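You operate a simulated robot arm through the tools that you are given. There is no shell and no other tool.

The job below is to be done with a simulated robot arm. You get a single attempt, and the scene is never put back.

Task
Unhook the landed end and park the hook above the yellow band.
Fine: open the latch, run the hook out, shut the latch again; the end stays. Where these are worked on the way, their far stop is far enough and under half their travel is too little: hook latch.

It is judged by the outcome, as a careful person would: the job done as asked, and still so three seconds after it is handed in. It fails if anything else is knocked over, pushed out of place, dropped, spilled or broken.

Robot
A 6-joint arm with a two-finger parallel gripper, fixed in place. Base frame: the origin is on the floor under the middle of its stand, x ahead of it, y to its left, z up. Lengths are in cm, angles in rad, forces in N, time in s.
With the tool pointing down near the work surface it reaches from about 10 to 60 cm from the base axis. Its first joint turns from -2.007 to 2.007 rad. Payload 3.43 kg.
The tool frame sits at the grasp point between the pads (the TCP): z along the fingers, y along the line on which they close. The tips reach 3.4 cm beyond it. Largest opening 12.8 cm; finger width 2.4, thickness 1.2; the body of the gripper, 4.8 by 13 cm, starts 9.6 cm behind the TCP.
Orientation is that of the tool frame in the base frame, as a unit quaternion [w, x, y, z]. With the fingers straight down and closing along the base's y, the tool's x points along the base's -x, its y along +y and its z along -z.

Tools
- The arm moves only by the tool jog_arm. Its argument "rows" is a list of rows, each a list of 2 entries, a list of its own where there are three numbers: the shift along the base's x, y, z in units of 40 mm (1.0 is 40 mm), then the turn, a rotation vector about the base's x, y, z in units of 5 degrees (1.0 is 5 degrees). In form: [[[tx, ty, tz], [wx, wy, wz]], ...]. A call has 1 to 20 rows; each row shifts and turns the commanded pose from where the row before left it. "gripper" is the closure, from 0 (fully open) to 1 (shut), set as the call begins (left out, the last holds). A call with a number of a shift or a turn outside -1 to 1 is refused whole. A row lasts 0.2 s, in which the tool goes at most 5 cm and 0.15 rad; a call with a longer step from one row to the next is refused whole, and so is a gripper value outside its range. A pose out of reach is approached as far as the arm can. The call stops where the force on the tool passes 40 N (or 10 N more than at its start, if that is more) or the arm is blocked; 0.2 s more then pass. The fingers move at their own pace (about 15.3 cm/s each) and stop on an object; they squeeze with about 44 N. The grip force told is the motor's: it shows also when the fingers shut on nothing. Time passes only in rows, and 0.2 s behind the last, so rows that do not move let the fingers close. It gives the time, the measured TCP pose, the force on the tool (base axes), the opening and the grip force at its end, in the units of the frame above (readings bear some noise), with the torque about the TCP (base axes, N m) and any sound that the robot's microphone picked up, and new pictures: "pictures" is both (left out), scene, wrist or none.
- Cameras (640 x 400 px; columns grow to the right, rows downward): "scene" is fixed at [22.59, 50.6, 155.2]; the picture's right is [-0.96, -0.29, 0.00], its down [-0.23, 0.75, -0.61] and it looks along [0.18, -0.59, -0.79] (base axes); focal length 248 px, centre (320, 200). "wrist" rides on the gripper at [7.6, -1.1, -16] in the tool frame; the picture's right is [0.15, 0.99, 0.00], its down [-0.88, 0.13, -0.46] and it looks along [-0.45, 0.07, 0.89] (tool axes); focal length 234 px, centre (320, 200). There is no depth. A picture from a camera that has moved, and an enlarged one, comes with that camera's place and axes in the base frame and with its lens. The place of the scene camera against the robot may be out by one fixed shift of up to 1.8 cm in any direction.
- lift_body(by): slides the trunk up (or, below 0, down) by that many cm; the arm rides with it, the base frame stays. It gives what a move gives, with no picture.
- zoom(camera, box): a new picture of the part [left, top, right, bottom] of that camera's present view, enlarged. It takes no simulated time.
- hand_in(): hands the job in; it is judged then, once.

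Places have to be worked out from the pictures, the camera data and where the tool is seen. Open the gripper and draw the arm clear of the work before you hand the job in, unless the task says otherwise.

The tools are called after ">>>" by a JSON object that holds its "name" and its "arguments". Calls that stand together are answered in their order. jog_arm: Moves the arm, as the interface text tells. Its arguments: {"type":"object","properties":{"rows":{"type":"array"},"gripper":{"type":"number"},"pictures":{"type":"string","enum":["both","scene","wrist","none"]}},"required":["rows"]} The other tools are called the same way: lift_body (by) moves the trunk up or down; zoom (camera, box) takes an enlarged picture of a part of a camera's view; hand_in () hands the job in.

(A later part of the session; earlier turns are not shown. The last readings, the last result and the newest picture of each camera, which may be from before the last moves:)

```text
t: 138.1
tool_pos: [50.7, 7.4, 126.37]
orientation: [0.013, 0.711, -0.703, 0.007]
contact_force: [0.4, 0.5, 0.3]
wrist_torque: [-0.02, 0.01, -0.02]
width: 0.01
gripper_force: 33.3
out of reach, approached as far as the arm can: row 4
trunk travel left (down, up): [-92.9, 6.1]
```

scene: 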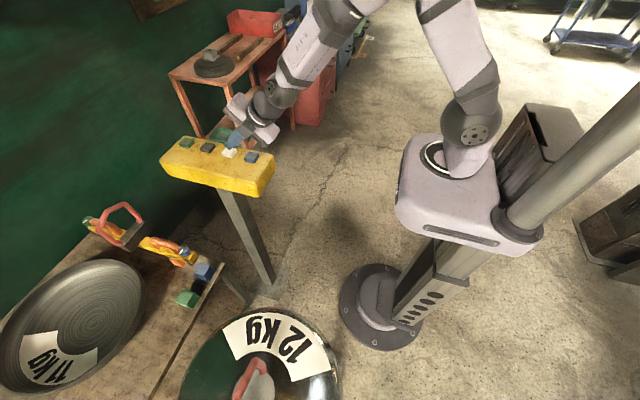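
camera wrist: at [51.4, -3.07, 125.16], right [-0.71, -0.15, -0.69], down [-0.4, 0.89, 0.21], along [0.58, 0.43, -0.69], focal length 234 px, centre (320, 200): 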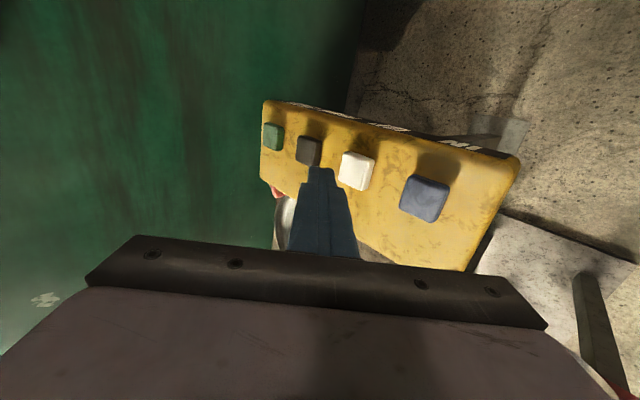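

Next I'll swing the tool round to +y and tilt it up to see how high the hook is relative to the yellow band.

>>> {"name": "jog_arm", "arguments": {"rows": [[[-0.05, 0.4, 0.1], [1, 0, 0]], [[-0.05, 0.4, 0.1], [1, 0, 0]], [[-0.05, 0.4, 0.1], [1, 0, 0]], [[-0.05, 0.4, 0.1], [1, 0, 0]], [[-0.05, 0.4, 0.1], [1, 0, 0]], [[-0.05, 0.4, 0.1], [1, 0, 0]], [[-0.05, 0.4, 0.1], [1, 0, 0]], [[-0.05, 0.4, 0.1], [1, 0, 0]], [[-0.05, 0.4, 0.1], [1, 0, 0]], [[-0.05, 0.4, 0.1], [1, 0, 0]], [[-0.05, 0.4, 0.1], [1, 0, 0]], [[-0.05, 0.4, 0.1], [1, 0, 0]], [[-0.05, 0.4, 0.1], [1, 0, 0]], [[-0.05, 0.4, 0.1], [1, 0, 0]], [[0, 0.2, 0.1], [1, 0, 0]], [[0, 0, 0.1], [1, 0, 0]], [[0, 0, 0.1], [1, 0, 0]], [[0, 0, 0.1], [1, 0, 0]]], "pictures": "none"}}

>>> {"name": "jog_arm", "arguments": {"rows": [[[0, 0, 0.2], [1, 0, 0]], [[0, 0, 0.2], [1, 0, 0]], [[0, 0, 0.2], [1, 0, 0]], [[0, 0, 0.1], [1, 0, 0]], [[0, 0, 0.1], [1, 0, 0]], [[0, 0, 0.1], [1, 0, 0]]]}}

```text
t: 141.9
tool_pos: [47.97, 30.76, 133.69]
orientation: [-0.495, 0.511, -0.502, -0.492]
contact_force: [-0.2, -0.1, 0.7]
wrist_torque: [0.01, -0.02, -0.02]
width: 0.0
gripper_force: 33.3
trunk travel left (down, up): [-92.9, 6.1]
```

```text
t: 143.3
tool_pos: [47.95, 30.74, 137.26]
orientation: [0.61, -0.365, 0.357, 0.606]
contact_force: [-0.5, -0.1, 0.2]
wrist_torque: [0.01, 0.01, -0.01]
width: 0.02
gripper_force: 32.6
trunk travel left (down, up): [-92.9, 6.1]
camera wrist: at [49.3, 20.37, 122.98], right [-0.99, 0.07, -0.14], down [-0.14, -0.82, 0.56], along [-0.08, 0.57, 0.82], focal length 234 px, centre (320, 200)
```

scene: 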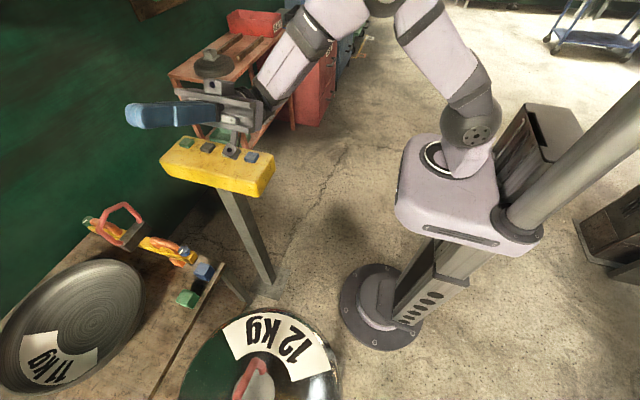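
wrist: 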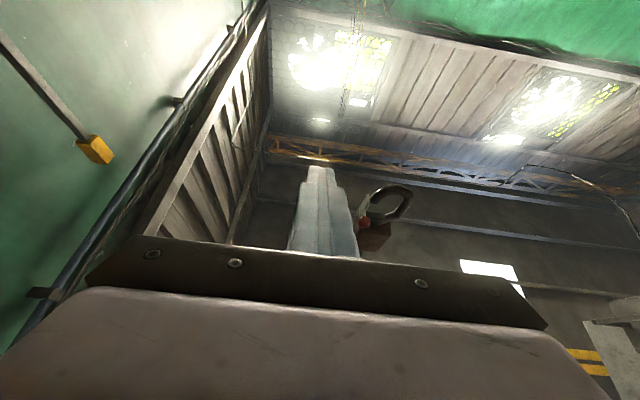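

>>> {"name": "zoom", "arguments": {"camera": "wrist", "box": [300, 150, 460, 280]}}

>>> {"name": "zoom", "arguments": {"camera": "wrist", "box": [40, 100, 160, 190]}}

```text
3.08 times, centred on (380, 215) of wrist
camera zoom: at [49.3, 20.37, 122.98], right [-0.99, 0.07, -0.14], down [-0.14, -0.82, 0.56], along [-0.08, 0.57, 0.82], focal length 720 px, centre (135, 154)
```

zoom: 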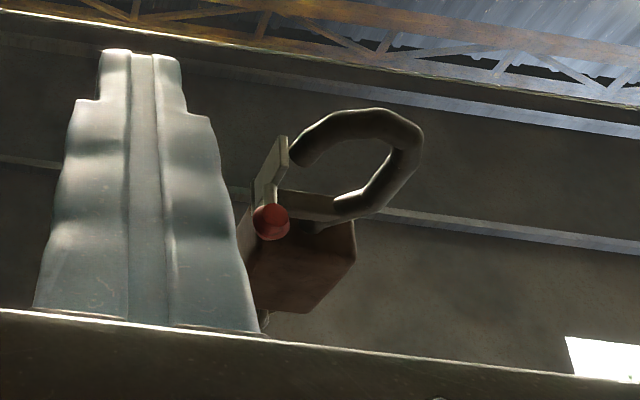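

```text
4.44 times, centred on (100, 145) of wrist
camera zoom: at [49.3, 20.37, 122.98], right [-0.99, 0.07, -0.14], down [-0.14, -0.82, 0.56], along [-0.08, 0.57, 0.82], focal length 1041 px, centre (1298, 444)
```

zoom: 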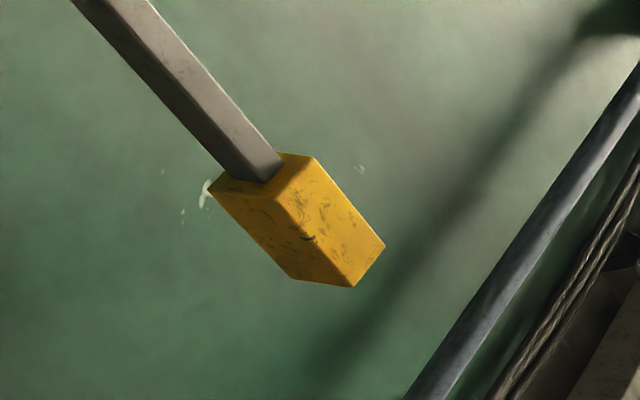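

The hook's lowest point is at about z≈163 and the band spans z≈197–209 (possibly up to 218 given my uncertainty). So the hook needs another 65 cm or so, which is about 11 s at about 6 cm/s. The latch is still shut. I'm going back to the UP button.

>>> {"name": "jog_arm", "arguments": {"rows": [[[0, 0, -0.1], [-1, 0, 0]], [[0, 0, -0.1], [-1, 0, 0]], [[0, 0, -0.1], [-1, 0, 0]], [[0, 0, -0.1], [-1, 0, 0]], [[0, 0, -0.1], [-1, 0, 0]], [[0, 0, -0.1], [-1, 0, 0]]], "pictures": "none"}}

>>> {"name": "jog_arm", "arguments": {"rows": [[[0.05, -0.2, -0.1], [-1, 0, 0]], [[0.05, -0.2, -0.1], [-1, 0, 0]], [[0.05, -0.2, -0.1], [-1, 0, 0]], [[0.05, -0.3, -0.1], [-1, 0, 0]], [[0.05, -0.3, -0.1], [-1, 0, 0]], [[0.05, -0.3, -0.1], [-1, 0, 0]], [[0.05, -0.3, -0.1], [-1, 0, 0]], [[0.05, -0.3, -0.1], [-1, 0, 0]], [[0.05, -0.3, -0.1], [-1, 0, 0]], [[0.05, -0.3, -0.1], [-1, 0, 0]], [[0.05, -0.3, -0.1], [-1, 0, 0]], [[0.05, -0.3, -0.1], [-1, 0, 0]], [[0.05, -0.4, -0.1], [-1, 0, 0]], [[0.05, -0.4, -0.1], [-1, 0, 0]], [[0.05, -0.4, -0.1], [-1, 0, 0]], [[0.05, -0.4, -0.1], [-1, 0, 0]], [[0.05, -0.4, -0.1], [-1, 0, 0]], [[0.05, -0.4, -0.1], [-1, 0, 0]]], "pictures": "scene"}}

```text
t: 144.7
tool_pos: [47.93, 30.66, 134.81]
orientation: [-0.494, 0.511, -0.503, -0.491]
contact_force: [-0.5, 0.2, 0.8]
wrist_torque: [0.0, -0.01, -0.03]
width: 0.0
gripper_force: 33.3
trunk travel left (down, up): [-92.9, 6.1]
```

```text
t: 148.5
tool_pos: [51.48, 7.9, 127.63]
orientation: [0.012, 0.711, -0.703, 0.008]
contact_force: [-0.3, -0.3, 0.3]
wrist_torque: [0.03, 0.0, 0.01]
width: 0.0
gripper_force: 33.0
trunk travel left (down, up): [-92.9, 6.1]
```

scene: 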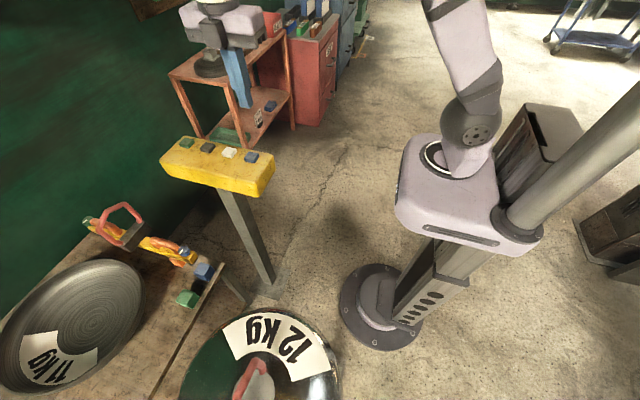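

I'm staging above white again with the outward tilt.

>>> {"name": "jog_arm", "arguments": {"rows": [[[0.29, -0.108, -0.2], [0.05, -1, 0]], [[0.29, -0.108, -0.2], [0.05, -1, 0]], [[0.29, -0.108, -0.2], [0.05, -1, 0]], [[0.29, -0.108, -0.2], [0.05, -1, 0]], [[0.29, -0.108, -0.3], [0.05, -1, 0]], [[0.29, -0.108, -0.3], [0, -1, 0]], [[0.29, -0.108, -0.3], [0, -1, 0]], [[0.29, -0.108, -0.3], [0, -1, 0]], [[0.29, -0.108, -0.3], [0, -1, 0]], [[0, 0, -0.6], [0, 0, 0]], [[0, 0, -0.6], [0, 0, 0]]]}}

>>> {"name": "zoom", "arguments": {"camera": "scene", "box": [150, 100, 290, 200]}}

>>> {"name": "zoom", "arguments": {"camera": "wrist", "box": [260, 80, 460, 240]}}

```text
t: 150.9
tool_pos: [61.91, 4.03, 113.99]
orientation: [-0.265, 0.655, -0.653, 0.271]
contact_force: [-0.3, -0.3, 0.5]
wrist_torque: [0.05, 0.05, -0.01]
width: 0.0
gripper_force: 33.4
out of reach, approached as far as the arm can: row 11
trunk travel left (down, up): [-92.9, 6.1]
camera wrist: at [51.53, -3.39, 126.21], right [-0.7, -0.15, -0.69], down [-0.41, 0.88, 0.23], along [0.58, 0.44, -0.68], focal length 234 px, centre (320, 200)
```

scene: 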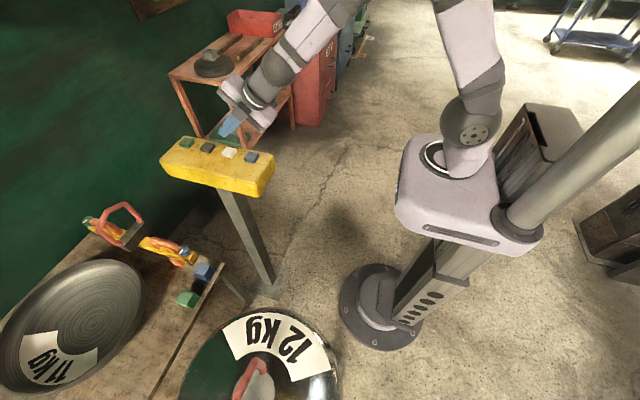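
wrist: 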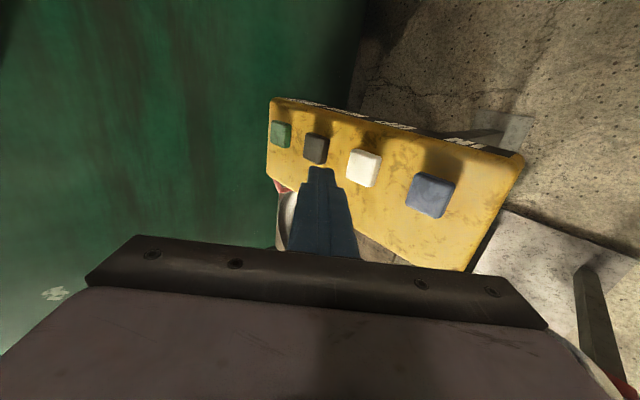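

```text
4.00 times, centred on (220, 150) of scene
camera zoom: at [22.59, 50.6, 155.2], right [-0.96, -0.29, 0.0], down [-0.23, 0.75, -0.61], along [0.18, -0.59, -0.79], focal length 990 px, centre (720, 400)
```

zoom: 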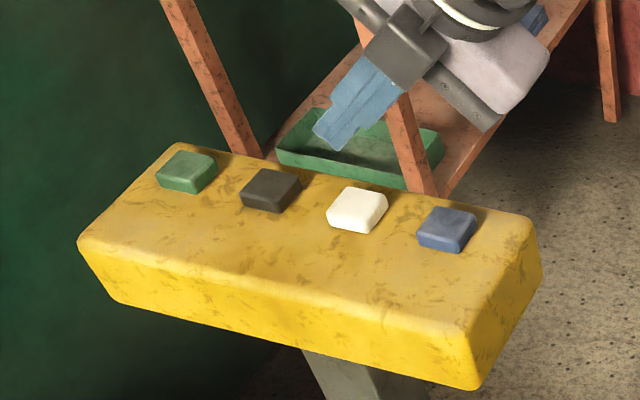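

```text
2.50 times, centred on (360, 160) of wrist
camera zoom: at [51.53, -3.39, 126.21], right [-0.7, -0.15, -0.69], down [-0.41, 0.88, 0.23], along [0.58, 0.44, -0.68], focal length 585 px, centre (220, 300)
```

zoom: 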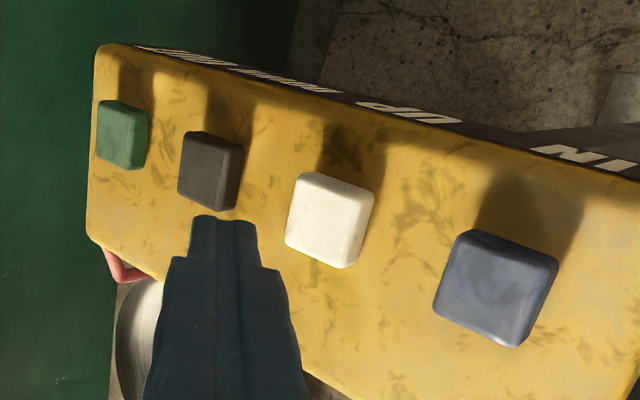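

In position. I'll press and hold UP, staying pressed across calls.

>>> {"name": "jog_arm", "arguments": {"rows": [[[0, 0, -0.6], [0, 0, 0]], [[0, 0, -0.6], [0, 0, 0]], [[0, 0, -0.27], [0, 0, 0]], [[0, 0, 0], [0, 0, 0]], [[0, 0, 0], [0, 0, 0]], [[0, 0, 0], [0, 0, 0]], [[0, 0, 0], [0, 0, 0]], [[0, 0, 0], [0, 0, 0]], [[0, 0, 0], [0, 0, 0]], [[0, 0, 0], [0, 0, 0]], [[0, 0, 0], [0, 0, 0]], [[0, 0, 0], [0, 0, 0]], [[0, 0, 0], [0, 0, 0]], [[0, 0, 0], [0, 0, 0]], [[0, 0, 0], [0, 0, 0]], [[0, 0, 0], [0, 0, 0]], [[0, 0, 0], [0, 0, 0]], [[0, 0, 0], [0, 0, 0]], [[0, 0, 0], [0, 0, 0]], [[0, 0, 0], [0, 0, 0]]], "pictures": "scene"}}

>>> {"name": "jog_arm", "arguments": {"rows": [[[0, 0, 0], [0, 0, 0]], [[0, 0, 0], [0, 0, 0]], [[0, 0, 0], [0, 0, 0]], [[0, 0, 0], [0, 0, 0]], [[0, 0, 0], [0, 0, 0]], [[0, 0, 0], [0, 0, 0]], [[0, 0, 0], [0, 0, 0]], [[0, 0, 0], [0, 0, 0]], [[0, 0, 0], [0, 0, 0]], [[0, 0, 0], [0, 0, 0]], [[0, 0, 0], [0, 0, 0]], [[0, 0, 0], [0, 0, 0]], [[0, 0, 0], [0, 0, 0]], [[0, 0, 0], [0, 0, 0]], [[0, 0, 0], [0, 0, 0]], [[0, 0, 0], [0, 0, 0]], [[0, 0, 0], [0, 0, 0]], [[0, 0, 0], [0, 0, 0]], [[0, 0, 0], [0, 0, 0]], [[0, 0, 0], [0, 0, 0]]], "pictures": "none"}}

>>> {"name": "jog_arm", "arguments": {"rows": [[[0, 0, 0], [0, 0, 0]], [[0, 0, 0], [0, 0, 0]], [[0, 0, 0], [0, 0, 0]], [[0, 0, 0], [0, 0, 0]], [[0, 0, 0], [0, 0, 0]], [[0, 0, 0], [0, 0, 0]], [[0, 0, 0], [0, 0, 0]], [[0, 0, 0], [0, 0, 0]], [[0, 0, 0], [0, 0, 0]], [[0, 0, 0], [0, 0, 0]], [[0, 0, 0], [0, 0, 0]], [[0, 0, 0], [0, 0, 0]], [[0, 0, 0], [0, 0, 0]], [[0, 0, 0], [0, 0, 0]], [[0, 0, 0], [0, 0, 0]], [[0, 0, 0.4], [0, 0, 0]], [[0, 0, 0.6], [0, 0, 0]]], "pictures": "scene"}}

```text
t: 155.1
tool_pos: [61.92, 3.96, 108.23]
orientation: [-0.266, 0.655, -0.653, 0.272]
contact_force: [-0.3, -0.1, 2.1]
wrist_torque: [-0.02, -0.03, 0.02]
width: 0.03
gripper_force: 32.6
trunk travel left (down, up): [-92.9, 6.1]
```

scene: 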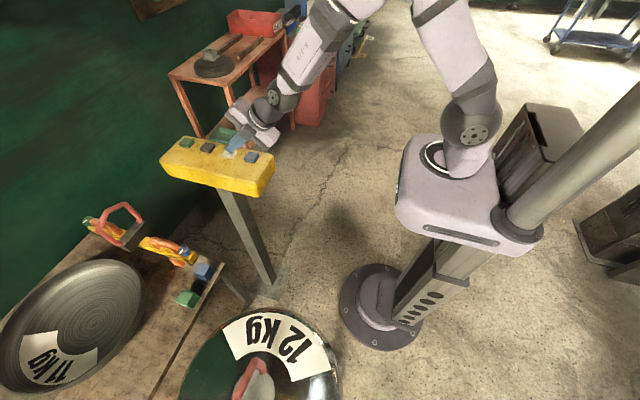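

```text
t: 159.3
tool_pos: [61.93, 3.8, 108.27]
orientation: [-0.265, 0.655, -0.653, 0.273]
contact_force: [-0.4, -0.4, 2.0]
wrist_torque: [0.02, -0.07, -0.02]
width: 0.02
gripper_force: 33.7
trunk travel left (down, up): [-92.9, 6.1]
```

```text
t: 162.9
tool_pos: [62.05, 3.96, 112.24]
orientation: [-0.266, 0.655, -0.653, 0.271]
contact_force: [0.3, 0.0, 0.5]
wrist_torque: [-0.02, -0.01, -0.01]
width: 0.0
gripper_force: 32.8
trunk travel left (down, up): [-92.9, 6.1]
```

scene: 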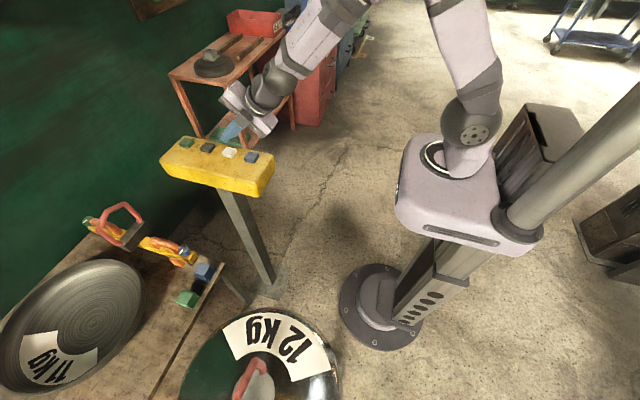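

About 10.7 s of UP is done. I'll back off and look up at the hook again next to the band.

>>> {"name": "jog_arm", "arguments": {"rows": [[[0, 0, 0.6], [0, 0, 0]], [[-0.2, 0.1, 0.5], [0, 0, 0]], [[-0.25, 0.1, 0.4], [0, 0, 0]], [[-0.25, 0.1, 0.4], [0, 1, 0]], [[-0.3, 0.1, 0.4], [0, 1, 0]], [[-0.3, 0.1, 0.4], [0, 1, 0]], [[-0.3, 0.1, 0.3], [0, 1, 0]], [[-0.3, 0.1, 0.3], [0, 1, 0]], [[-0.3, 0.1, 0.2], [0, 1, 0]], [[-0.3, 0.1, 0.2], [0, 1, 0]], [[-0.3, 0.1, 0.2], [0, 1, 0]], [[-0.2, 0.1, 0.2], [0, 1, 0]]], "pictures": "none"}}

>>> {"name": "jog_arm", "arguments": {"rows": [[[-0.05, 0.4, 0.1], [1, 0, 0]], [[-0.05, 0.4, 0.1], [1, 0, 0]], [[-0.05, 0.4, 0.1], [1, 0, 0]], [[-0.05, 0.4, 0.1], [1, 0, 0]], [[-0.05, 0.4, 0.1], [1, 0, 0]], [[-0.05, 0.4, 0.1], [1, 0, 0]], [[-0.05, 0.4, 0.1], [1, 0, 0]], [[-0.05, 0.4, 0.1], [1, 0, 0]], [[-0.05, 0.4, 0.1], [1, 0, 0]], [[-0.05, 0.4, 0.1], [1, 0, 0]], [[-0.05, 0.4, 0.1], [1, 0, 0]], [[-0.05, 0.4, 0.1], [1, 0, 0]], [[-0.05, 0.4, 0.1], [1, 0, 0]], [[-0.05, 0.4, 0.1], [1, 0, 0]], [[0, 0.2, 0.1], [1, 0, 0]], [[0, 0, 0.1], [1, 0, 0]], [[0, 0, 0.1], [1, 0, 0]], [[0, 0, 0.1], [1, 0, 0]]], "pictures": "none"}}

>>> {"name": "jog_arm", "arguments": {"rows": [[[0, 0, 0.2], [1, 0, 0]], [[0, 0, 0.2], [1, 0, 0]], [[0, 0, 0.2], [1, 0, 0]], [[0, 0, 0.1], [1, 0, 0]], [[0, 0, 0.1], [1, 0, 0]], [[0, 0, 0.1], [1, 0, 0]], [[0, 0, 0.1], [1, 0, 0]], [[0, 0, 0.1], [1, 0, 0]]]}}

```text
t: 165.5
tool_pos: [50.14, 8.43, 128.24]
orientation: [0.006, 0.71, -0.704, 0.0]
contact_force: [-0.1, 0.6, 0.5]
wrist_torque: [-0.01, 0.01, 0.0]
width: 0.0
gripper_force: 32.7
out of reach, approached as far as the arm can: row 1
trunk travel left (down, up): [-92.9, 6.1]
```

```text
t: 169.3
tool_pos: [47.25, 31.48, 135.41]
orientation: [-0.499, 0.505, -0.498, -0.499]
contact_force: [0.7, -1.7, 0.0]
wrist_torque: [0.01, 0.02, 0.0]
width: 0.0
gripper_force: 33.2
trunk travel left (down, up): [-92.9, 6.1]
```

```text
t: 171.1
tool_pos: [47.32, 31.5, 139.72]
orientation: [0.641, -0.303, 0.297, 0.639]
contact_force: [0.1, 0.1, -1.2]
wrist_torque: [0.0, -0.01, -0.01]
width: 0.01
gripper_force: 33.6
trunk travel left (down, up): [-92.9, 6.1]
camera wrist: at [48.52, 24.21, 123.72], right [-0.99, 0.09, -0.12], down [-0.13, -0.91, 0.39], along [-0.07, 0.4, 0.91], focal length 234 px, centre (320, 200)
```

scene: 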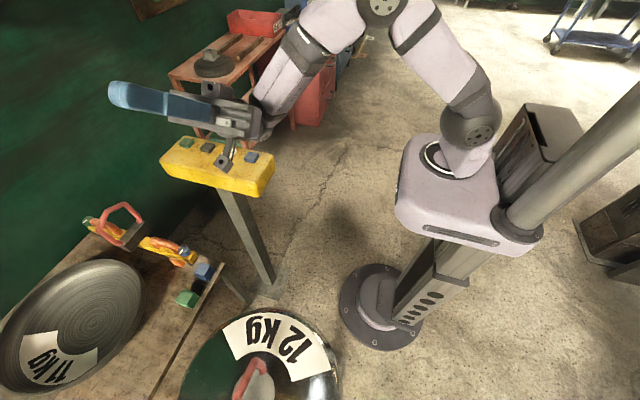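
wrist: 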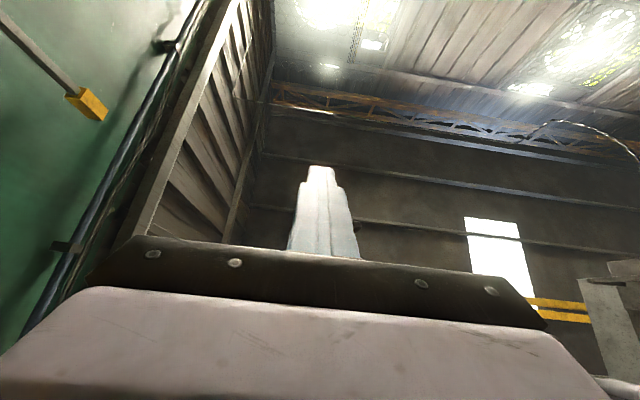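

The hook is just peeking out beside the fingers. I'll tilt up a little more and yaw slightly to uncover it.

>>> {"name": "jog_arm", "arguments": {"rows": [[[0, 0, 0.1], [1, 0, 0]], [[0, 0, 0.1], [1, 0, 0]], [[0, 0, 0], [0, 0, -1]], [[0, 0, 0], [0, 0, -1]], [[0, 0, 0], [0, 0, -1]]], "pictures": "wrist"}}

>>> {"name": "zoom", "arguments": {"camera": "wrist", "box": [320, 150, 480, 290]}}

>>> {"name": "zoom", "arguments": {"camera": "wrist", "box": [40, 30, 240, 180]}}

```text
t: 172.3
tool_pos: [48.47, 32.98, 142.05]
orientation: [0.746, -0.214, 0.271, 0.57]
contact_force: [-0.5, 0.2, 0.3]
wrist_torque: [-0.01, -0.02, -0.01]
width: 0.0
gripper_force: 32.6
out of reach, approached as far as the arm can: row 2
trunk travel left (down, up): [-92.9, 6.1]
camera wrist: at [48.46, 28.31, 124.92], right [-0.92, 0.37, -0.1], down [-0.38, -0.9, 0.22], along [-0.01, 0.24, 0.97], focal length 234 px, centre (320, 200)
```

wrist: 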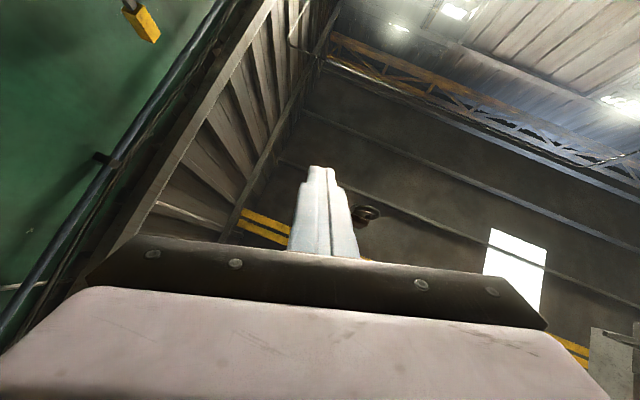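

```text
2.86 times, centred on (400, 220) of wrist
camera zoom: at [48.46, 28.31, 124.92], right [-0.92, 0.37, -0.1], down [-0.38, -0.9, 0.22], along [-0.01, 0.24, 0.97], focal length 669 px, centre (91, 143)
```

zoom: 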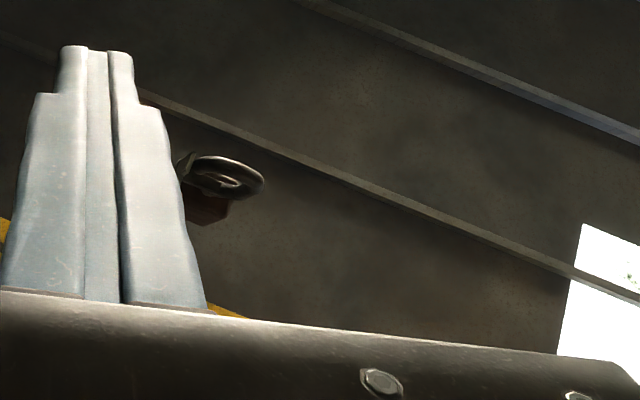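

```text
2.67 times, centred on (140, 105) of wrist
camera zoom: at [48.46, 28.31, 124.92], right [-0.92, 0.37, -0.1], down [-0.38, -0.9, 0.22], along [-0.01, 0.24, 0.97], focal length 624 px, centre (800, 453)
```

zoom: 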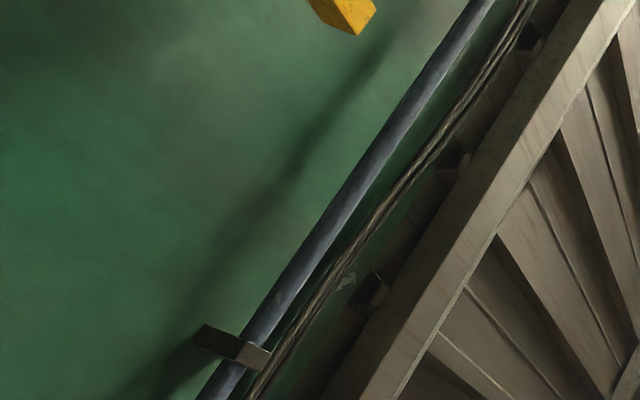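

The hook now looks far up, at roughly z≈215–225 by this steep view, which isn't precise. I'll view it from further back for a better-conditioned measurement against the band.

>>> {"name": "jog_arm", "arguments": {"rows": [[[0, -0.5, 0], [-1, 0, 0]], [[0, -0.5, 0], [-1, 0, 0]], [[0, -0.5, 0], [-1, 0, 0]], [[0, -0.6, 0], [-1, 0, 0]], [[0, -0.6, 0], [-0.5, 0, 0]], [[0, -0.6, 0], [0, 0, 0]], [[0, -0.6, 0], [0, 0, 0]], [[0, -0.6, 0], [0, 0, 0]], [[0, -0.6, 0], [0, 0, 0]], [[0, -0.6, 0], [0, 0, 0]], [[0, -0.6, 0], [0, 0, 0]], [[0, -0.6, 0], [0, 0, 0]]]}}

>>> {"name": "zoom", "arguments": {"camera": "wrist", "box": [320, 120, 480, 270]}}

```text
t: 174.9
tool_pos: [49.63, 6.73, 142.56]
orientation: [0.69, -0.355, 0.381, 0.504]
contact_force: [0.1, -0.1, 0.5]
wrist_torque: [0.0, 0.03, 0.02]
width: 0.0
gripper_force: 33.1
out of reach, approached as far as the arm can: row 12
trunk travel left (down, up): [-92.9, 6.1]
camera wrist: at [49.58, -4.05, 128.61], right [-0.92, 0.3, -0.23], down [-0.38, -0.74, 0.55], along [-0.01, 0.6, 0.8], focal length 234 px, centre (320, 200)
```

scene: 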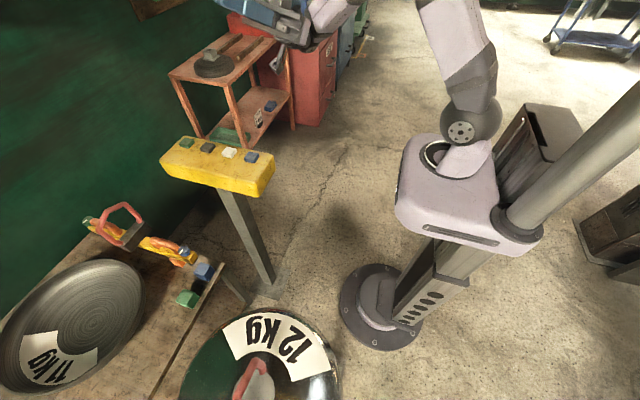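
wrist: 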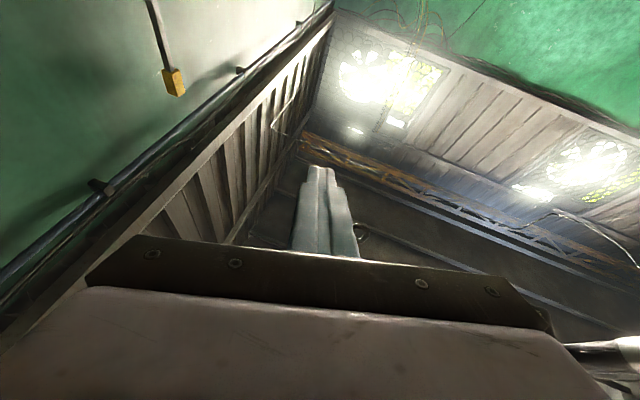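

```text
2.67 times, centred on (400, 195) of wrist
camera zoom: at [49.58, -4.05, 128.61], right [-0.92, 0.3, -0.23], down [-0.38, -0.74, 0.55], along [-0.01, 0.6, 0.8], focal length 624 px, centre (107, 213)
```

zoom: 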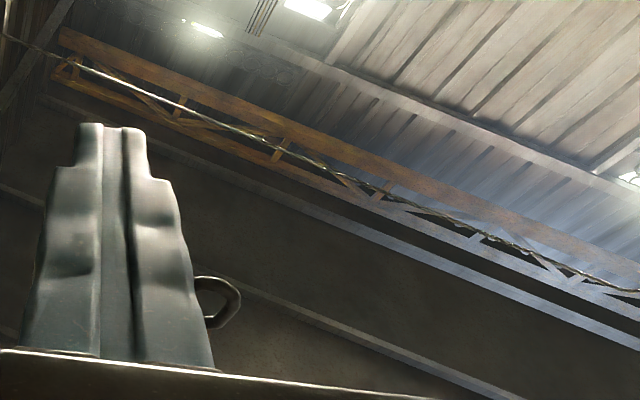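

This view gives better numbers: the hook bottom is at z≈212.5, and the post re-triangulates to about (143, 92) with the band at z≈204–217.5. The hook isn't clearly above it yet, so I'll go back and run UP for several more seconds.

>>> {"name": "jog_arm", "arguments": {"rows": [[[0, 0, 0], [0, 0, 1]], [[0, 0, 0], [0, 0, 1]], [[0, 0, 0], [0, 0, 1]], [[0, 0, 0], [-1, 0, 0]], [[0, 0, 0], [-1, 0, 0]], [[0, 0, 0], [-1, 0, 0]], [[0, 0, 0], [-1, 0, 0]], [[0, 0, 0], [-1, 0, 0]], [[0, 0, 0], [-1, 0, 0]], [[0, 0, 0], [-1, 0, 0]], [[0, 0, 0], [-1, 0, 0]]], "pictures": "none"}}

>>> {"name": "jog_arm", "arguments": {"rows": [[[0.05, 0, 0], [-1, 0, 0]], [[0.05, 0, 0], [-1, 0, 0]], [[0.05, 0, 0], [-1, 0, 0]], [[0.05, 0, 0], [-1, 0, 0]], [[0.05, 0, 0], [-1, 0, 0]], [[0.05, 0, 0], [-1, 0, 0]], [[0.05, 0, -0.1], [-1, 0, 0]], [[0.05, 0, -0.1], [-1, 0, 0]], [[0.05, 0, -0.1], [-1, 0, 0]], [[0.05, 0, -0.1], [-1, 0, 0]], [[0.05, 0, -0.2], [-1, 0, 0]], [[0.05, 0, -0.2], [-1, 0, 0]], [[0.05, 0, -0.2], [-1, 0, 0]], [[0.05, 0, -0.2], [-1, 0, 0]], [[0.05, 0, -0.2], [-1, 0, 0]], [[0.05, 0, -0.2], [-1, 0, 0]]], "pictures": "scene"}}

```text
t: 177.3
tool_pos: [53.78, 12.49, 145.36]
orientation: [-0.443, 0.588, -0.511, -0.443]
contact_force: [0.5, -1.0, -0.4]
wrist_torque: [0.03, -0.02, 0.0]
width: 0.01
gripper_force: 32.8
out of reach, approached as far as the arm can: row 1, 2, 3
trunk travel left (down, up): [-92.9, 6.1]
```

```text
t: 180.7
tool_pos: [51.17, 13.02, 134.44]
orientation: [0.037, 0.736, -0.676, -0.01]
contact_force: [0.1, -0.1, 0.2]
wrist_torque: [0.02, 0.0, 0.0]
width: 0.01
gripper_force: 32.9
out of reach, approached as far as the arm can: row 4, 5, 6, 7, 8, 9, 10, 11, 13, 15
trunk travel left (down, up): [-92.9, 6.1]
```

scene: 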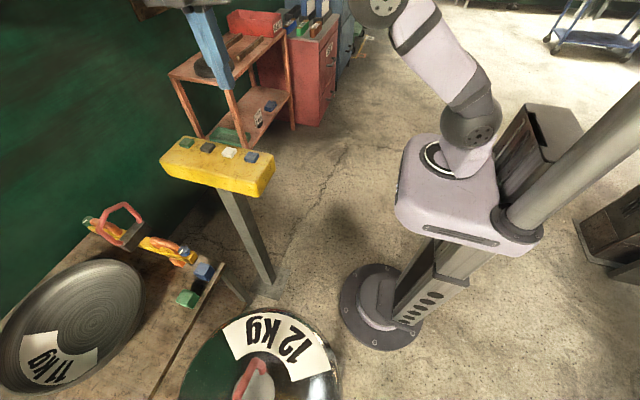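

Next I'll tilt out and stage over white.

>>> {"name": "jog_arm", "arguments": {"rows": [[[0.27, -0.225, -0.3], [0.05, -1, 0]], [[0.27, -0.225, -0.3], [0.05, -1, 0]], [[0.27, -0.225, -0.3], [0.05, -1, 0]], [[0.27, -0.225, -0.3], [0.05, -1, 0]], [[0.27, -0.225, -0.3], [0.05, -1, 0]], [[0.27, -0.225, -0.4], [0.05, -1, 0]], [[0.27, -0.225, -0.4], [0.05, -1, 0]], [[0.27, -0.225, -0.4], [0.05, -1, 0]], [[0.27, -0.225, -0.4], [0.05, -1, 0]], [[0.27, -0.225, -0.4], [0.05, -0.8, 0]], [[0, 0, -0.6], [0, 0, 0]], [[0, 0, -0.6], [0, 0, 0]]]}}

>>> {"name": "zoom", "arguments": {"camera": "scene", "box": [150, 100, 290, 200]}}

>>> {"name": "zoom", "arguments": {"camera": "wrist", "box": [260, 80, 460, 240]}}

```text
t: 183.3
tool_pos: [61.84, 4.12, 115.76]
orientation: [-0.262, 0.675, -0.631, 0.28]
contact_force: [-0.2, 0.0, -0.3]
wrist_torque: [0.0, -0.01, -0.02]
width: 0.0
gripper_force: 33.3
trunk travel left (down, up): [-92.9, 6.1]
camera wrist: at [51.9, -3.23, 128.21], right [-0.69, -0.21, -0.69], down [-0.46, 0.87, 0.19], along [0.56, 0.45, -0.7], focal length 234 px, centre (320, 200)
```

scene: 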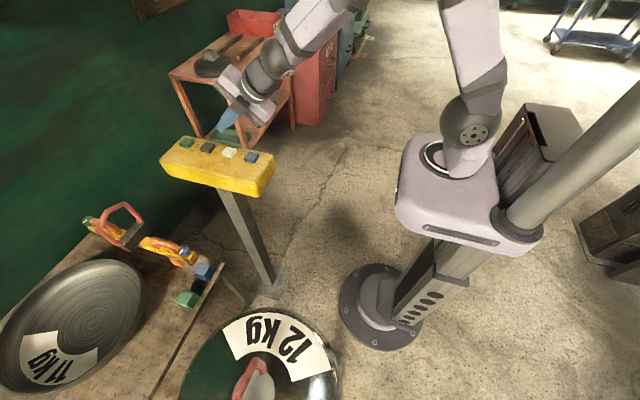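
wrist: 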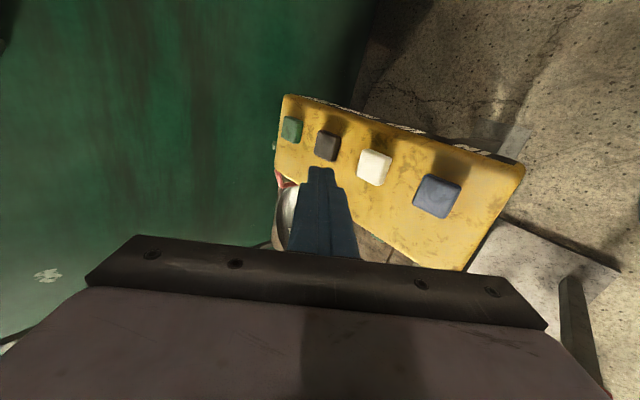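

```text
4.00 times, centred on (220, 150) of scene
camera zoom: at [22.59, 50.6, 155.2], right [-0.96, -0.29, 0.0], down [-0.23, 0.75, -0.61], along [0.18, -0.59, -0.79], focal length 990 px, centre (720, 400)
```

zoom: 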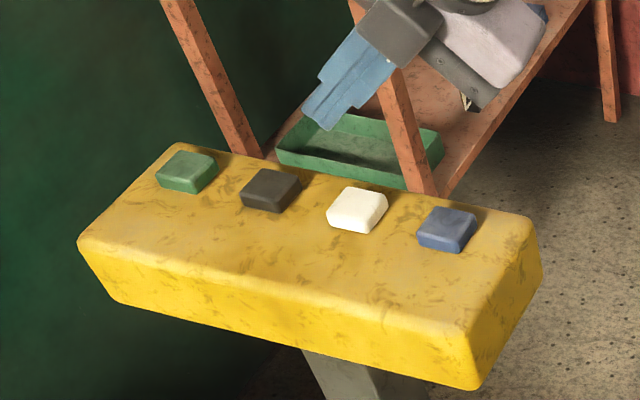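

```text
2.50 times, centred on (360, 160) of wrist
camera zoom: at [51.9, -3.23, 128.21], right [-0.69, -0.21, -0.69], down [-0.46, 0.87, 0.19], along [0.56, 0.45, -0.7], focal length 585 px, centre (220, 300)
```

zoom: 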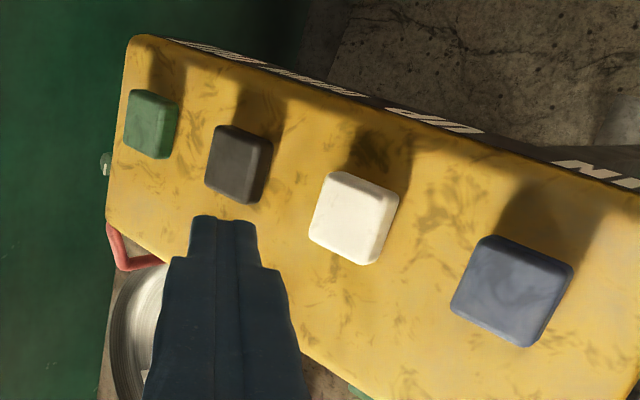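

I'll press UP and hold for about 4.6 s.

>>> {"name": "jog_arm", "arguments": {"rows": [[[0, 0, -0.6], [0, 0, 0]], [[0, 0, -0.6], [0, 0, 0]], [[0, 0, -0.5], [0, 0, 0]], [[0, 0, -0.25], [0, 0, 0]], [[0, 0, 0], [0, 0, 0]], [[0, 0, 0], [0, 0, 0]], [[0, 0, 0], [0, 0, 0]], [[0, 0, 0], [0, 0, 0]], [[0, 0, 0], [0, 0, 0]], [[0, 0, 0], [0, 0, 0]], [[0, 0, 0], [0, 0, 0]], [[0, 0, 0], [0, 0, 0]], [[0, 0, 0], [0, 0, 0]], [[0, 0, 0], [0, 0, 0]], [[0, 0, 0], [0, 0, 0]], [[0, 0, 0], [0, 0, 0]], [[0, 0, 0], [0, 0, 0]], [[0, 0, 0], [0, 0, 0]], [[0, 0, 0], [0, 0, 0]], [[0, 0, 0], [0, 0, 0]]], "pictures": "scene"}}

>>> {"name": "jog_arm", "arguments": {"rows": [[[0, 0, 0], [0, 0, 0]], [[0, 0, 0], [0, 0, 0]], [[0, 0, 0], [0, 0, 0]], [[0, 0, 0], [0, 0, 0]], [[0, 0, 0], [0, 0, 0]], [[0, 0, 0], [0, 0, 0]], [[0, 0, 0.4], [0, 0, 0]], [[0, 0, 0.6], [0, 0, 0]]], "pictures": "scene"}}

```text
t: 187.5
tool_pos: [61.95, 4.11, 108.54]
orientation: [-0.261, 0.675, -0.631, 0.281]
contact_force: [-0.4, 0.5, 1.9]
wrist_torque: [0.02, 0.0, 0.0]
width: 0.01
gripper_force: 32.5
out of reach, approached as far as the arm can: row 1
trunk travel left (down, up): [-92.9, 6.1]
```

scene: 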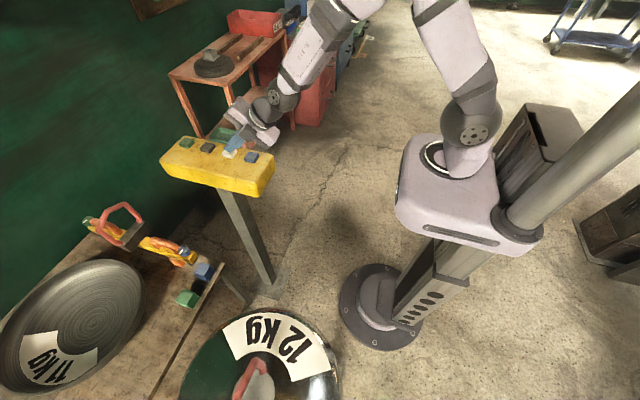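

```text
t: 189.3
tool_pos: [62.06, 4.08, 112.65]
orientation: [-0.262, 0.675, -0.63, 0.28]
contact_force: [-0.5, -0.2, 0.6]
wrist_torque: [0.0, 0.0, 0.01]
width: 0.0
gripper_force: 32.8
trunk travel left (down, up): [-92.9, 6.1]
```

scene: 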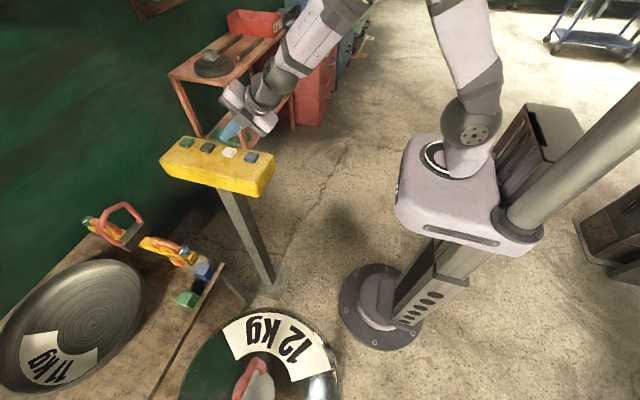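

Next I'll go back for the distant upward view, yawed slightly so the fingers don't hide the hook.

>>> {"name": "jog_arm", "arguments": {"rows": [[[0, 0, 0.6], [0, 0, 0]], [[-0.2, 0.1, 0.5], [0, 0, 0]], [[-0.25, 0.1, 0.4], [0, 0, 0]], [[-0.25, 0.1, 0.4], [0, 1, 0]], [[-0.3, 0.1, 0.4], [0, 1, 0]], [[-0.3, 0.1, 0.4], [0, 1, 0]], [[-0.3, 0.1, 0.3], [0, 1, 0]], [[-0.3, 0.1, 0.3], [0, 1, 0]], [[-0.3, 0.1, 0.2], [0, 1, 0]], [[-0.3, 0.1, 0.2], [0, 1, 0]], [[-0.3, 0.1, 0.2], [0, 1, 0]], [[-0.2, 0.1, 0.2], [0, 1, 0]]], "pictures": "none"}}

>>> {"name": "jog_arm", "arguments": {"rows": [[[0, 0.2, 0.2], [1, 0, 0]], [[0, 0.2, 0.2], [1, 0, 0]], [[0, 0.2, 0.2], [1, 0, 0]], [[0, 0.2, 0.2], [1, 0, 0]], [[0, 0.2, 0.2], [1, 0, 0]], [[0, 0.2, 0.2], [1, 0, 0]], [[0, 0.2, 0.2], [1, 0, 0]], [[0, 0.2, 0.2], [1, 0, 0]], [[0, 0.2, 0.2], [1, 0, 0]], [[0, 0.2, 0.2], [1, 0, 0]], [[0, 0.2, 0.2], [1, 0, 0]], [[0, 0.2, 0.2], [1, 0, 0]], [[0, 0.2, 0.2], [1, 0, 0]], [[0, 0, 0.2], [1, 0, 0]], [[0, 0, 0.2], [1, 0, 0]], [[0, 0, 0.1], [1, 0, 0]], [[0, 0, 0.1], [1, 0, 0]], [[0, 0, 0], [1, 0, 0]], [[0, 0, 0], [1, 0, 0]], [[0, 0, 0], [1, 0, 0]]], "pictures": "none"}}

>>> {"name": "jog_arm", "arguments": {"rows": [[[0, 0, 0], [1, 0, 0]], [[0, 0, 0], [1, 0, 0]], [[0, 0, 0], [1, 0, 0]], [[0, 0, 0], [1, 0, 0]], [[0, 0, 0], [1, 0, 0]], [[0, 0, 0], [0, 0, -1]], [[0, 0, 0], [0, 0, -1]], [[0, 0, 0], [0, 0, -1]], [[0, 0, 0], [0, 0, -1]]]}}

>>> {"name": "zoom", "arguments": {"camera": "wrist", "box": [320, 120, 500, 270]}}

```text
t: 191.9
tool_pos: [50.05, 8.51, 128.39]
orientation: [0.001, 0.731, -0.683, 0.0]
contact_force: [-0.6, -0.2, -0.7]
wrist_torque: [0.02, -0.01, 0.05]
width: 0.02
gripper_force: 33.2
out of reach, approached as far as the arm can: row 1
trunk travel left (down, up): [-92.9, 6.1]
```

```text
t: 196.1
tool_pos: [50.13, 18.8, 141.27]
orientation: [0.561, -0.469, 0.438, 0.523]
contact_force: [0.1, -0.1, 0.0]
wrist_torque: [0.06, 0.01, 0.01]
width: 0.0
gripper_force: 32.7
trunk travel left (down, up): [-92.9, 6.1]
```

```text
t: 198.1
tool_pos: [50.16, 19.27, 141.52]
orientation: [0.743, -0.278, 0.369, 0.483]
contact_force: [-0.8, 0.8, 0.0]
wrist_torque: [0.01, 0.01, -0.03]
width: 0.0
gripper_force: 33.0
out of reach, approached as far as the arm can: row 5
trunk travel left (down, up): [-92.9, 6.1]
camera wrist: at [48.75, 10.49, 126.22], right [-0.88, 0.45, -0.17], down [-0.48, -0.75, 0.45], along [0.07, 0.48, 0.87], focal length 234 px, centre (320, 200)
```

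scene: 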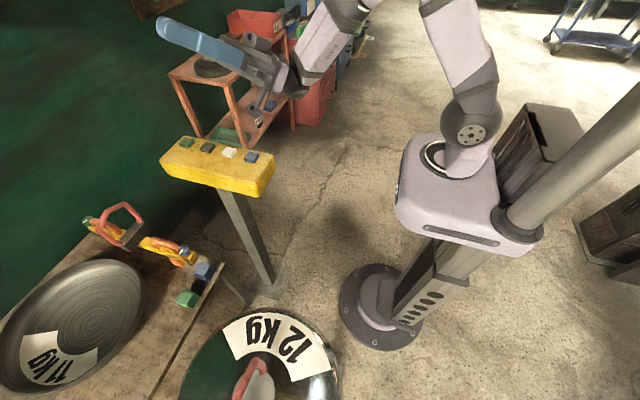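
wrist: 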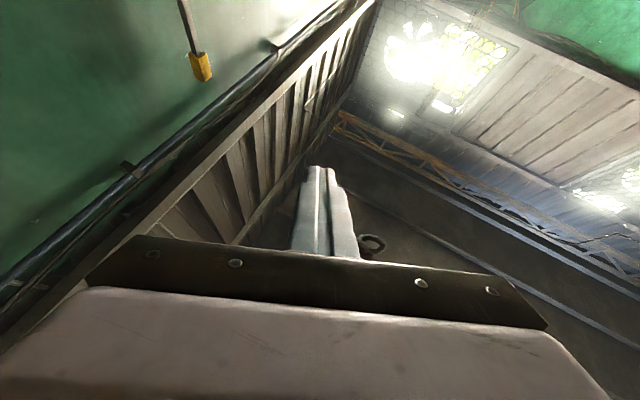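

```text
2.67 times, centred on (410, 195) of wrist
camera zoom: at [48.75, 10.49, 126.22], right [-0.88, 0.45, -0.17], down [-0.48, -0.75, 0.45], along [0.07, 0.48, 0.87], focal length 624 px, centre (80, 213)
```

zoom: 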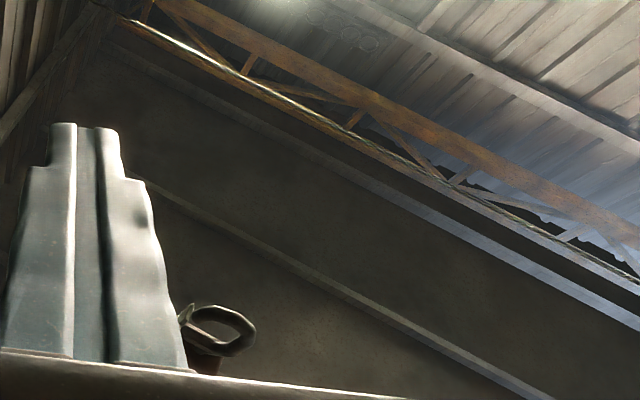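

The hook bottom still reads about z≈211–212, so either UP wasn't fully pressed (TCP stopped at 108.5, shallower than before) or a limit was reached. I'll return and press definitely deeper.

>>> {"name": "jog_arm", "arguments": {"rows": [[[0, 0, 0], [0, 0, 1]], [[0, 0, 0], [0, 0, 1]], [[0, 0, 0], [0, 0, 1]], [[0, 0, 0], [0, 0, 1]], [[0, 0, 0], [-1, 0, 0]], [[0, 0, 0], [-1, 0, 0]], [[0, 0, 0], [-1, 0, 0]], [[0, 0, 0], [-1, 0, 0]], [[0, 0, 0], [-1, 0, 0]]], "pictures": "none"}}

>>> {"name": "jog_arm", "arguments": {"rows": [[[0, -0.1, -0.2], [-1, 0, 0]], [[0, -0.1, -0.2], [-1, 0, 0]], [[0, -0.1, -0.2], [-1, 0, 0]], [[0, -0.1, -0.2], [-1, 0, 0]], [[0, -0.1, -0.2], [-1, 0, 0]], [[0, -0.2, -0.2], [-1, 0, 0]], [[0, -0.2, -0.2], [-1, 0, 0]], [[0, -0.2, -0.2], [-1, 0, 0]], [[0, -0.2, -0.2], [-1, 0, 0]], [[0, -0.2, -0.2], [-1, 0, 0]], [[0, -0.2, -0.2], [-1, 0, 0]], [[0, -0.2, -0.2], [-1, 0, 0]], [[0, -0.2, -0.2], [-1, 0, 0]], [[0, -0.2, -0.2], [-1, 0, 0]], [[0, -0.2, -0.2], [-1, 0, 0]], [[0, -0.2, -0.1], [-1, 0, 0]], [[0, -0.1, 0], [-1, 0, 0]], [[0, 0, 0], [-1, 0, 0]], [[0, 0, 0], [-1, 0, 0]], [[0, 0, 0], [-1, 0, 0]]], "pictures": "scene"}}

```text
t: 200.1
tool_pos: [50.15, 19.17, 141.53]
orientation: [0.56, -0.47, 0.44, 0.522]
contact_force: [-0.2, -0.1, -0.4]
wrist_torque: [-0.01, 0.04, -0.02]
width: 0.0
gripper_force: 33.0
trunk travel left (down, up): [-92.9, 6.1]
```

```text
t: 204.3
tool_pos: [50.27, 8.03, 129.07]
orientation: [0.001, 0.731, -0.683, 0.002]
contact_force: [0.1, 0.5, -0.2]
wrist_torque: [-0.01, 0.01, -0.04]
width: 0.01
gripper_force: 32.4
trunk travel left (down, up): [-92.9, 6.1]
```

scene: 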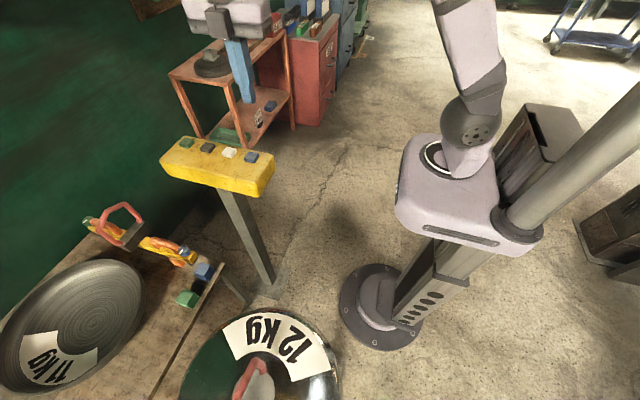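

>>> {"name": "jog_arm", "arguments": {"rows": [[[0.322, -0.112, -0.2], [0, -1, 0]], [[0.322, -0.112, -0.2], [0, -1, 0]], [[0.322, -0.112, -0.2], [0, -1, 0]], [[0.322, -0.112, -0.2], [0, -1, 0]], [[0.322, -0.112, -0.3], [0, -1, 0]], [[0.322, -0.112, -0.3], [0, -1, 0]], [[0.322, -0.112, -0.3], [0, -1, 0]], [[0.322, -0.112, -0.3], [0, -1, 0]], [[0.322, -0.112, -0.3], [0, -1, 0]], [[0, 0, -0.6], [0, 0, 0]], [[0, 0, -0.6], [0, 0, 0]], [[0, 0, -0.6], [0, 0, 0]], [[0, 0, -0.6], [0, 0, 0]]]}}

>>> {"name": "zoom", "arguments": {"camera": "scene", "box": [150, 100, 290, 200]}}

```text
t: 207.1
tool_pos: [61.88, 3.75, 111.89]
orientation: [-0.258, 0.674, -0.633, 0.28]
contact_force: [0.5, 0.1, 0.1]
wrist_torque: [-0.04, 0.04, 0.01]
width: 0.0
gripper_force: 33.1
out of reach, approached as far as the arm can: row 12, 13
trunk travel left (down, up): [-92.9, 6.1]
camera wrist: at [51.86, -3.58, 124.37], right [-0.69, -0.21, -0.69], down [-0.45, 0.87, 0.19], along [0.56, 0.44, -0.7], focal length 234 px, centre (320, 200)
```

scene: 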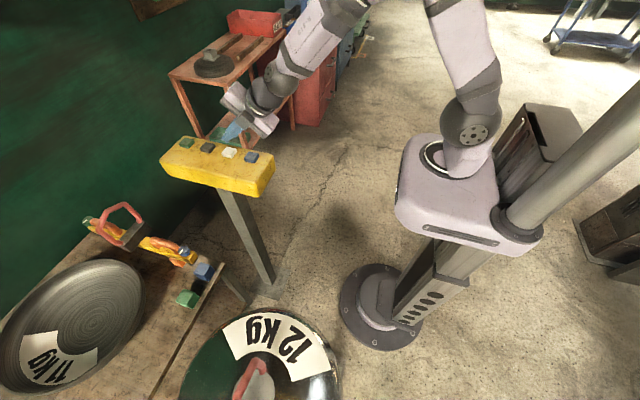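
wrist: 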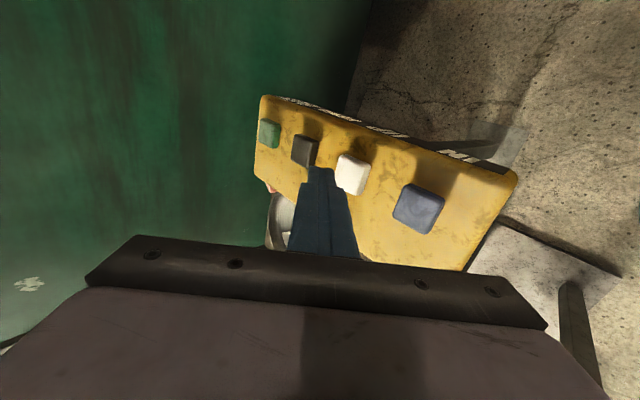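

```text
4.00 times, centred on (220, 150) of scene
camera zoom: at [22.59, 50.6, 155.2], right [-0.96, -0.29, 0.0], down [-0.23, 0.75, -0.61], along [0.18, -0.59, -0.79], focal length 990 px, centre (720, 400)
```

zoom: 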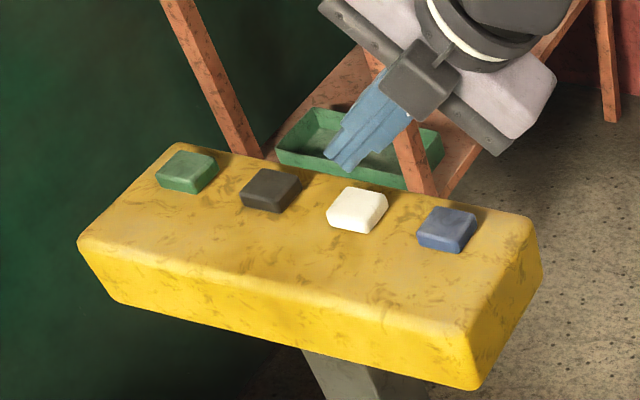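

I'll press in steps and check the depth reading while holding.

>>> {"name": "jog_arm", "arguments": {"rows": [[[0, 0.05, -0.5], [0, 0, 0]], [[0, 0, -0.4], [0, 0, 0]], [[0, 0, -0.12], [0, 0, 0]], [[0, 0, 0], [0, 0, 0]]], "pictures": "none"}}

>>> {"name": "zoom", "arguments": {"camera": "scene", "box": [150, 100, 290, 200]}}

>>> {"name": "zoom", "arguments": {"camera": "wrist", "box": [260, 80, 460, 240]}}

```text
t: 208.1
tool_pos: [61.91, 3.99, 108.02]
orientation: [-0.261, 0.674, -0.631, 0.281]
contact_force: [1.6, 0.2, 4.5]
wrist_torque: [0.03, -0.12, 0.01]
width: 0.01
gripper_force: 33.5
trunk travel left (down, up): [-92.9, 6.1]
```

```text
4.00 times, centred on (220, 150) of scene
camera zoom: at [22.59, 50.6, 155.2], right [-0.96, -0.29, 0.0], down [-0.23, 0.75, -0.61], along [0.18, -0.59, -0.79], focal length 990 px, centre (720, 400)
```

zoom: 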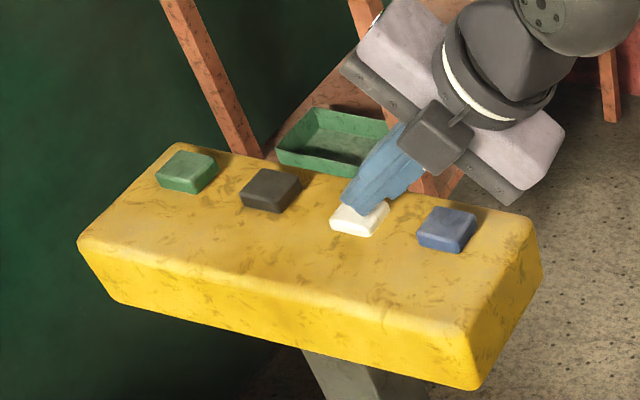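

```text
2.50 times, centred on (360, 160) of wrist
camera zoom: at [51.79, -3.47, 120.41], right [-0.69, -0.21, -0.69], down [-0.46, 0.87, 0.19], along [0.56, 0.44, -0.7], focal length 585 px, centre (220, 300)
```

zoom: 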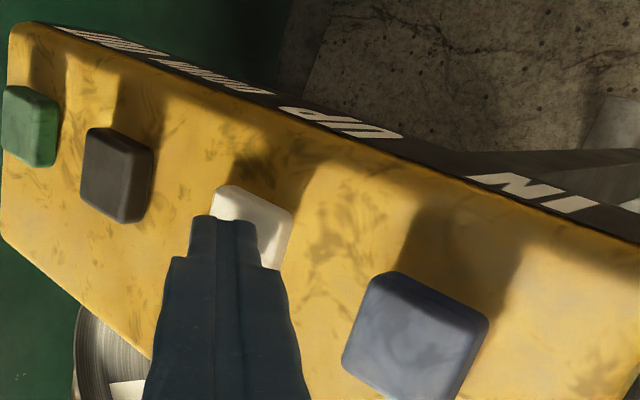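

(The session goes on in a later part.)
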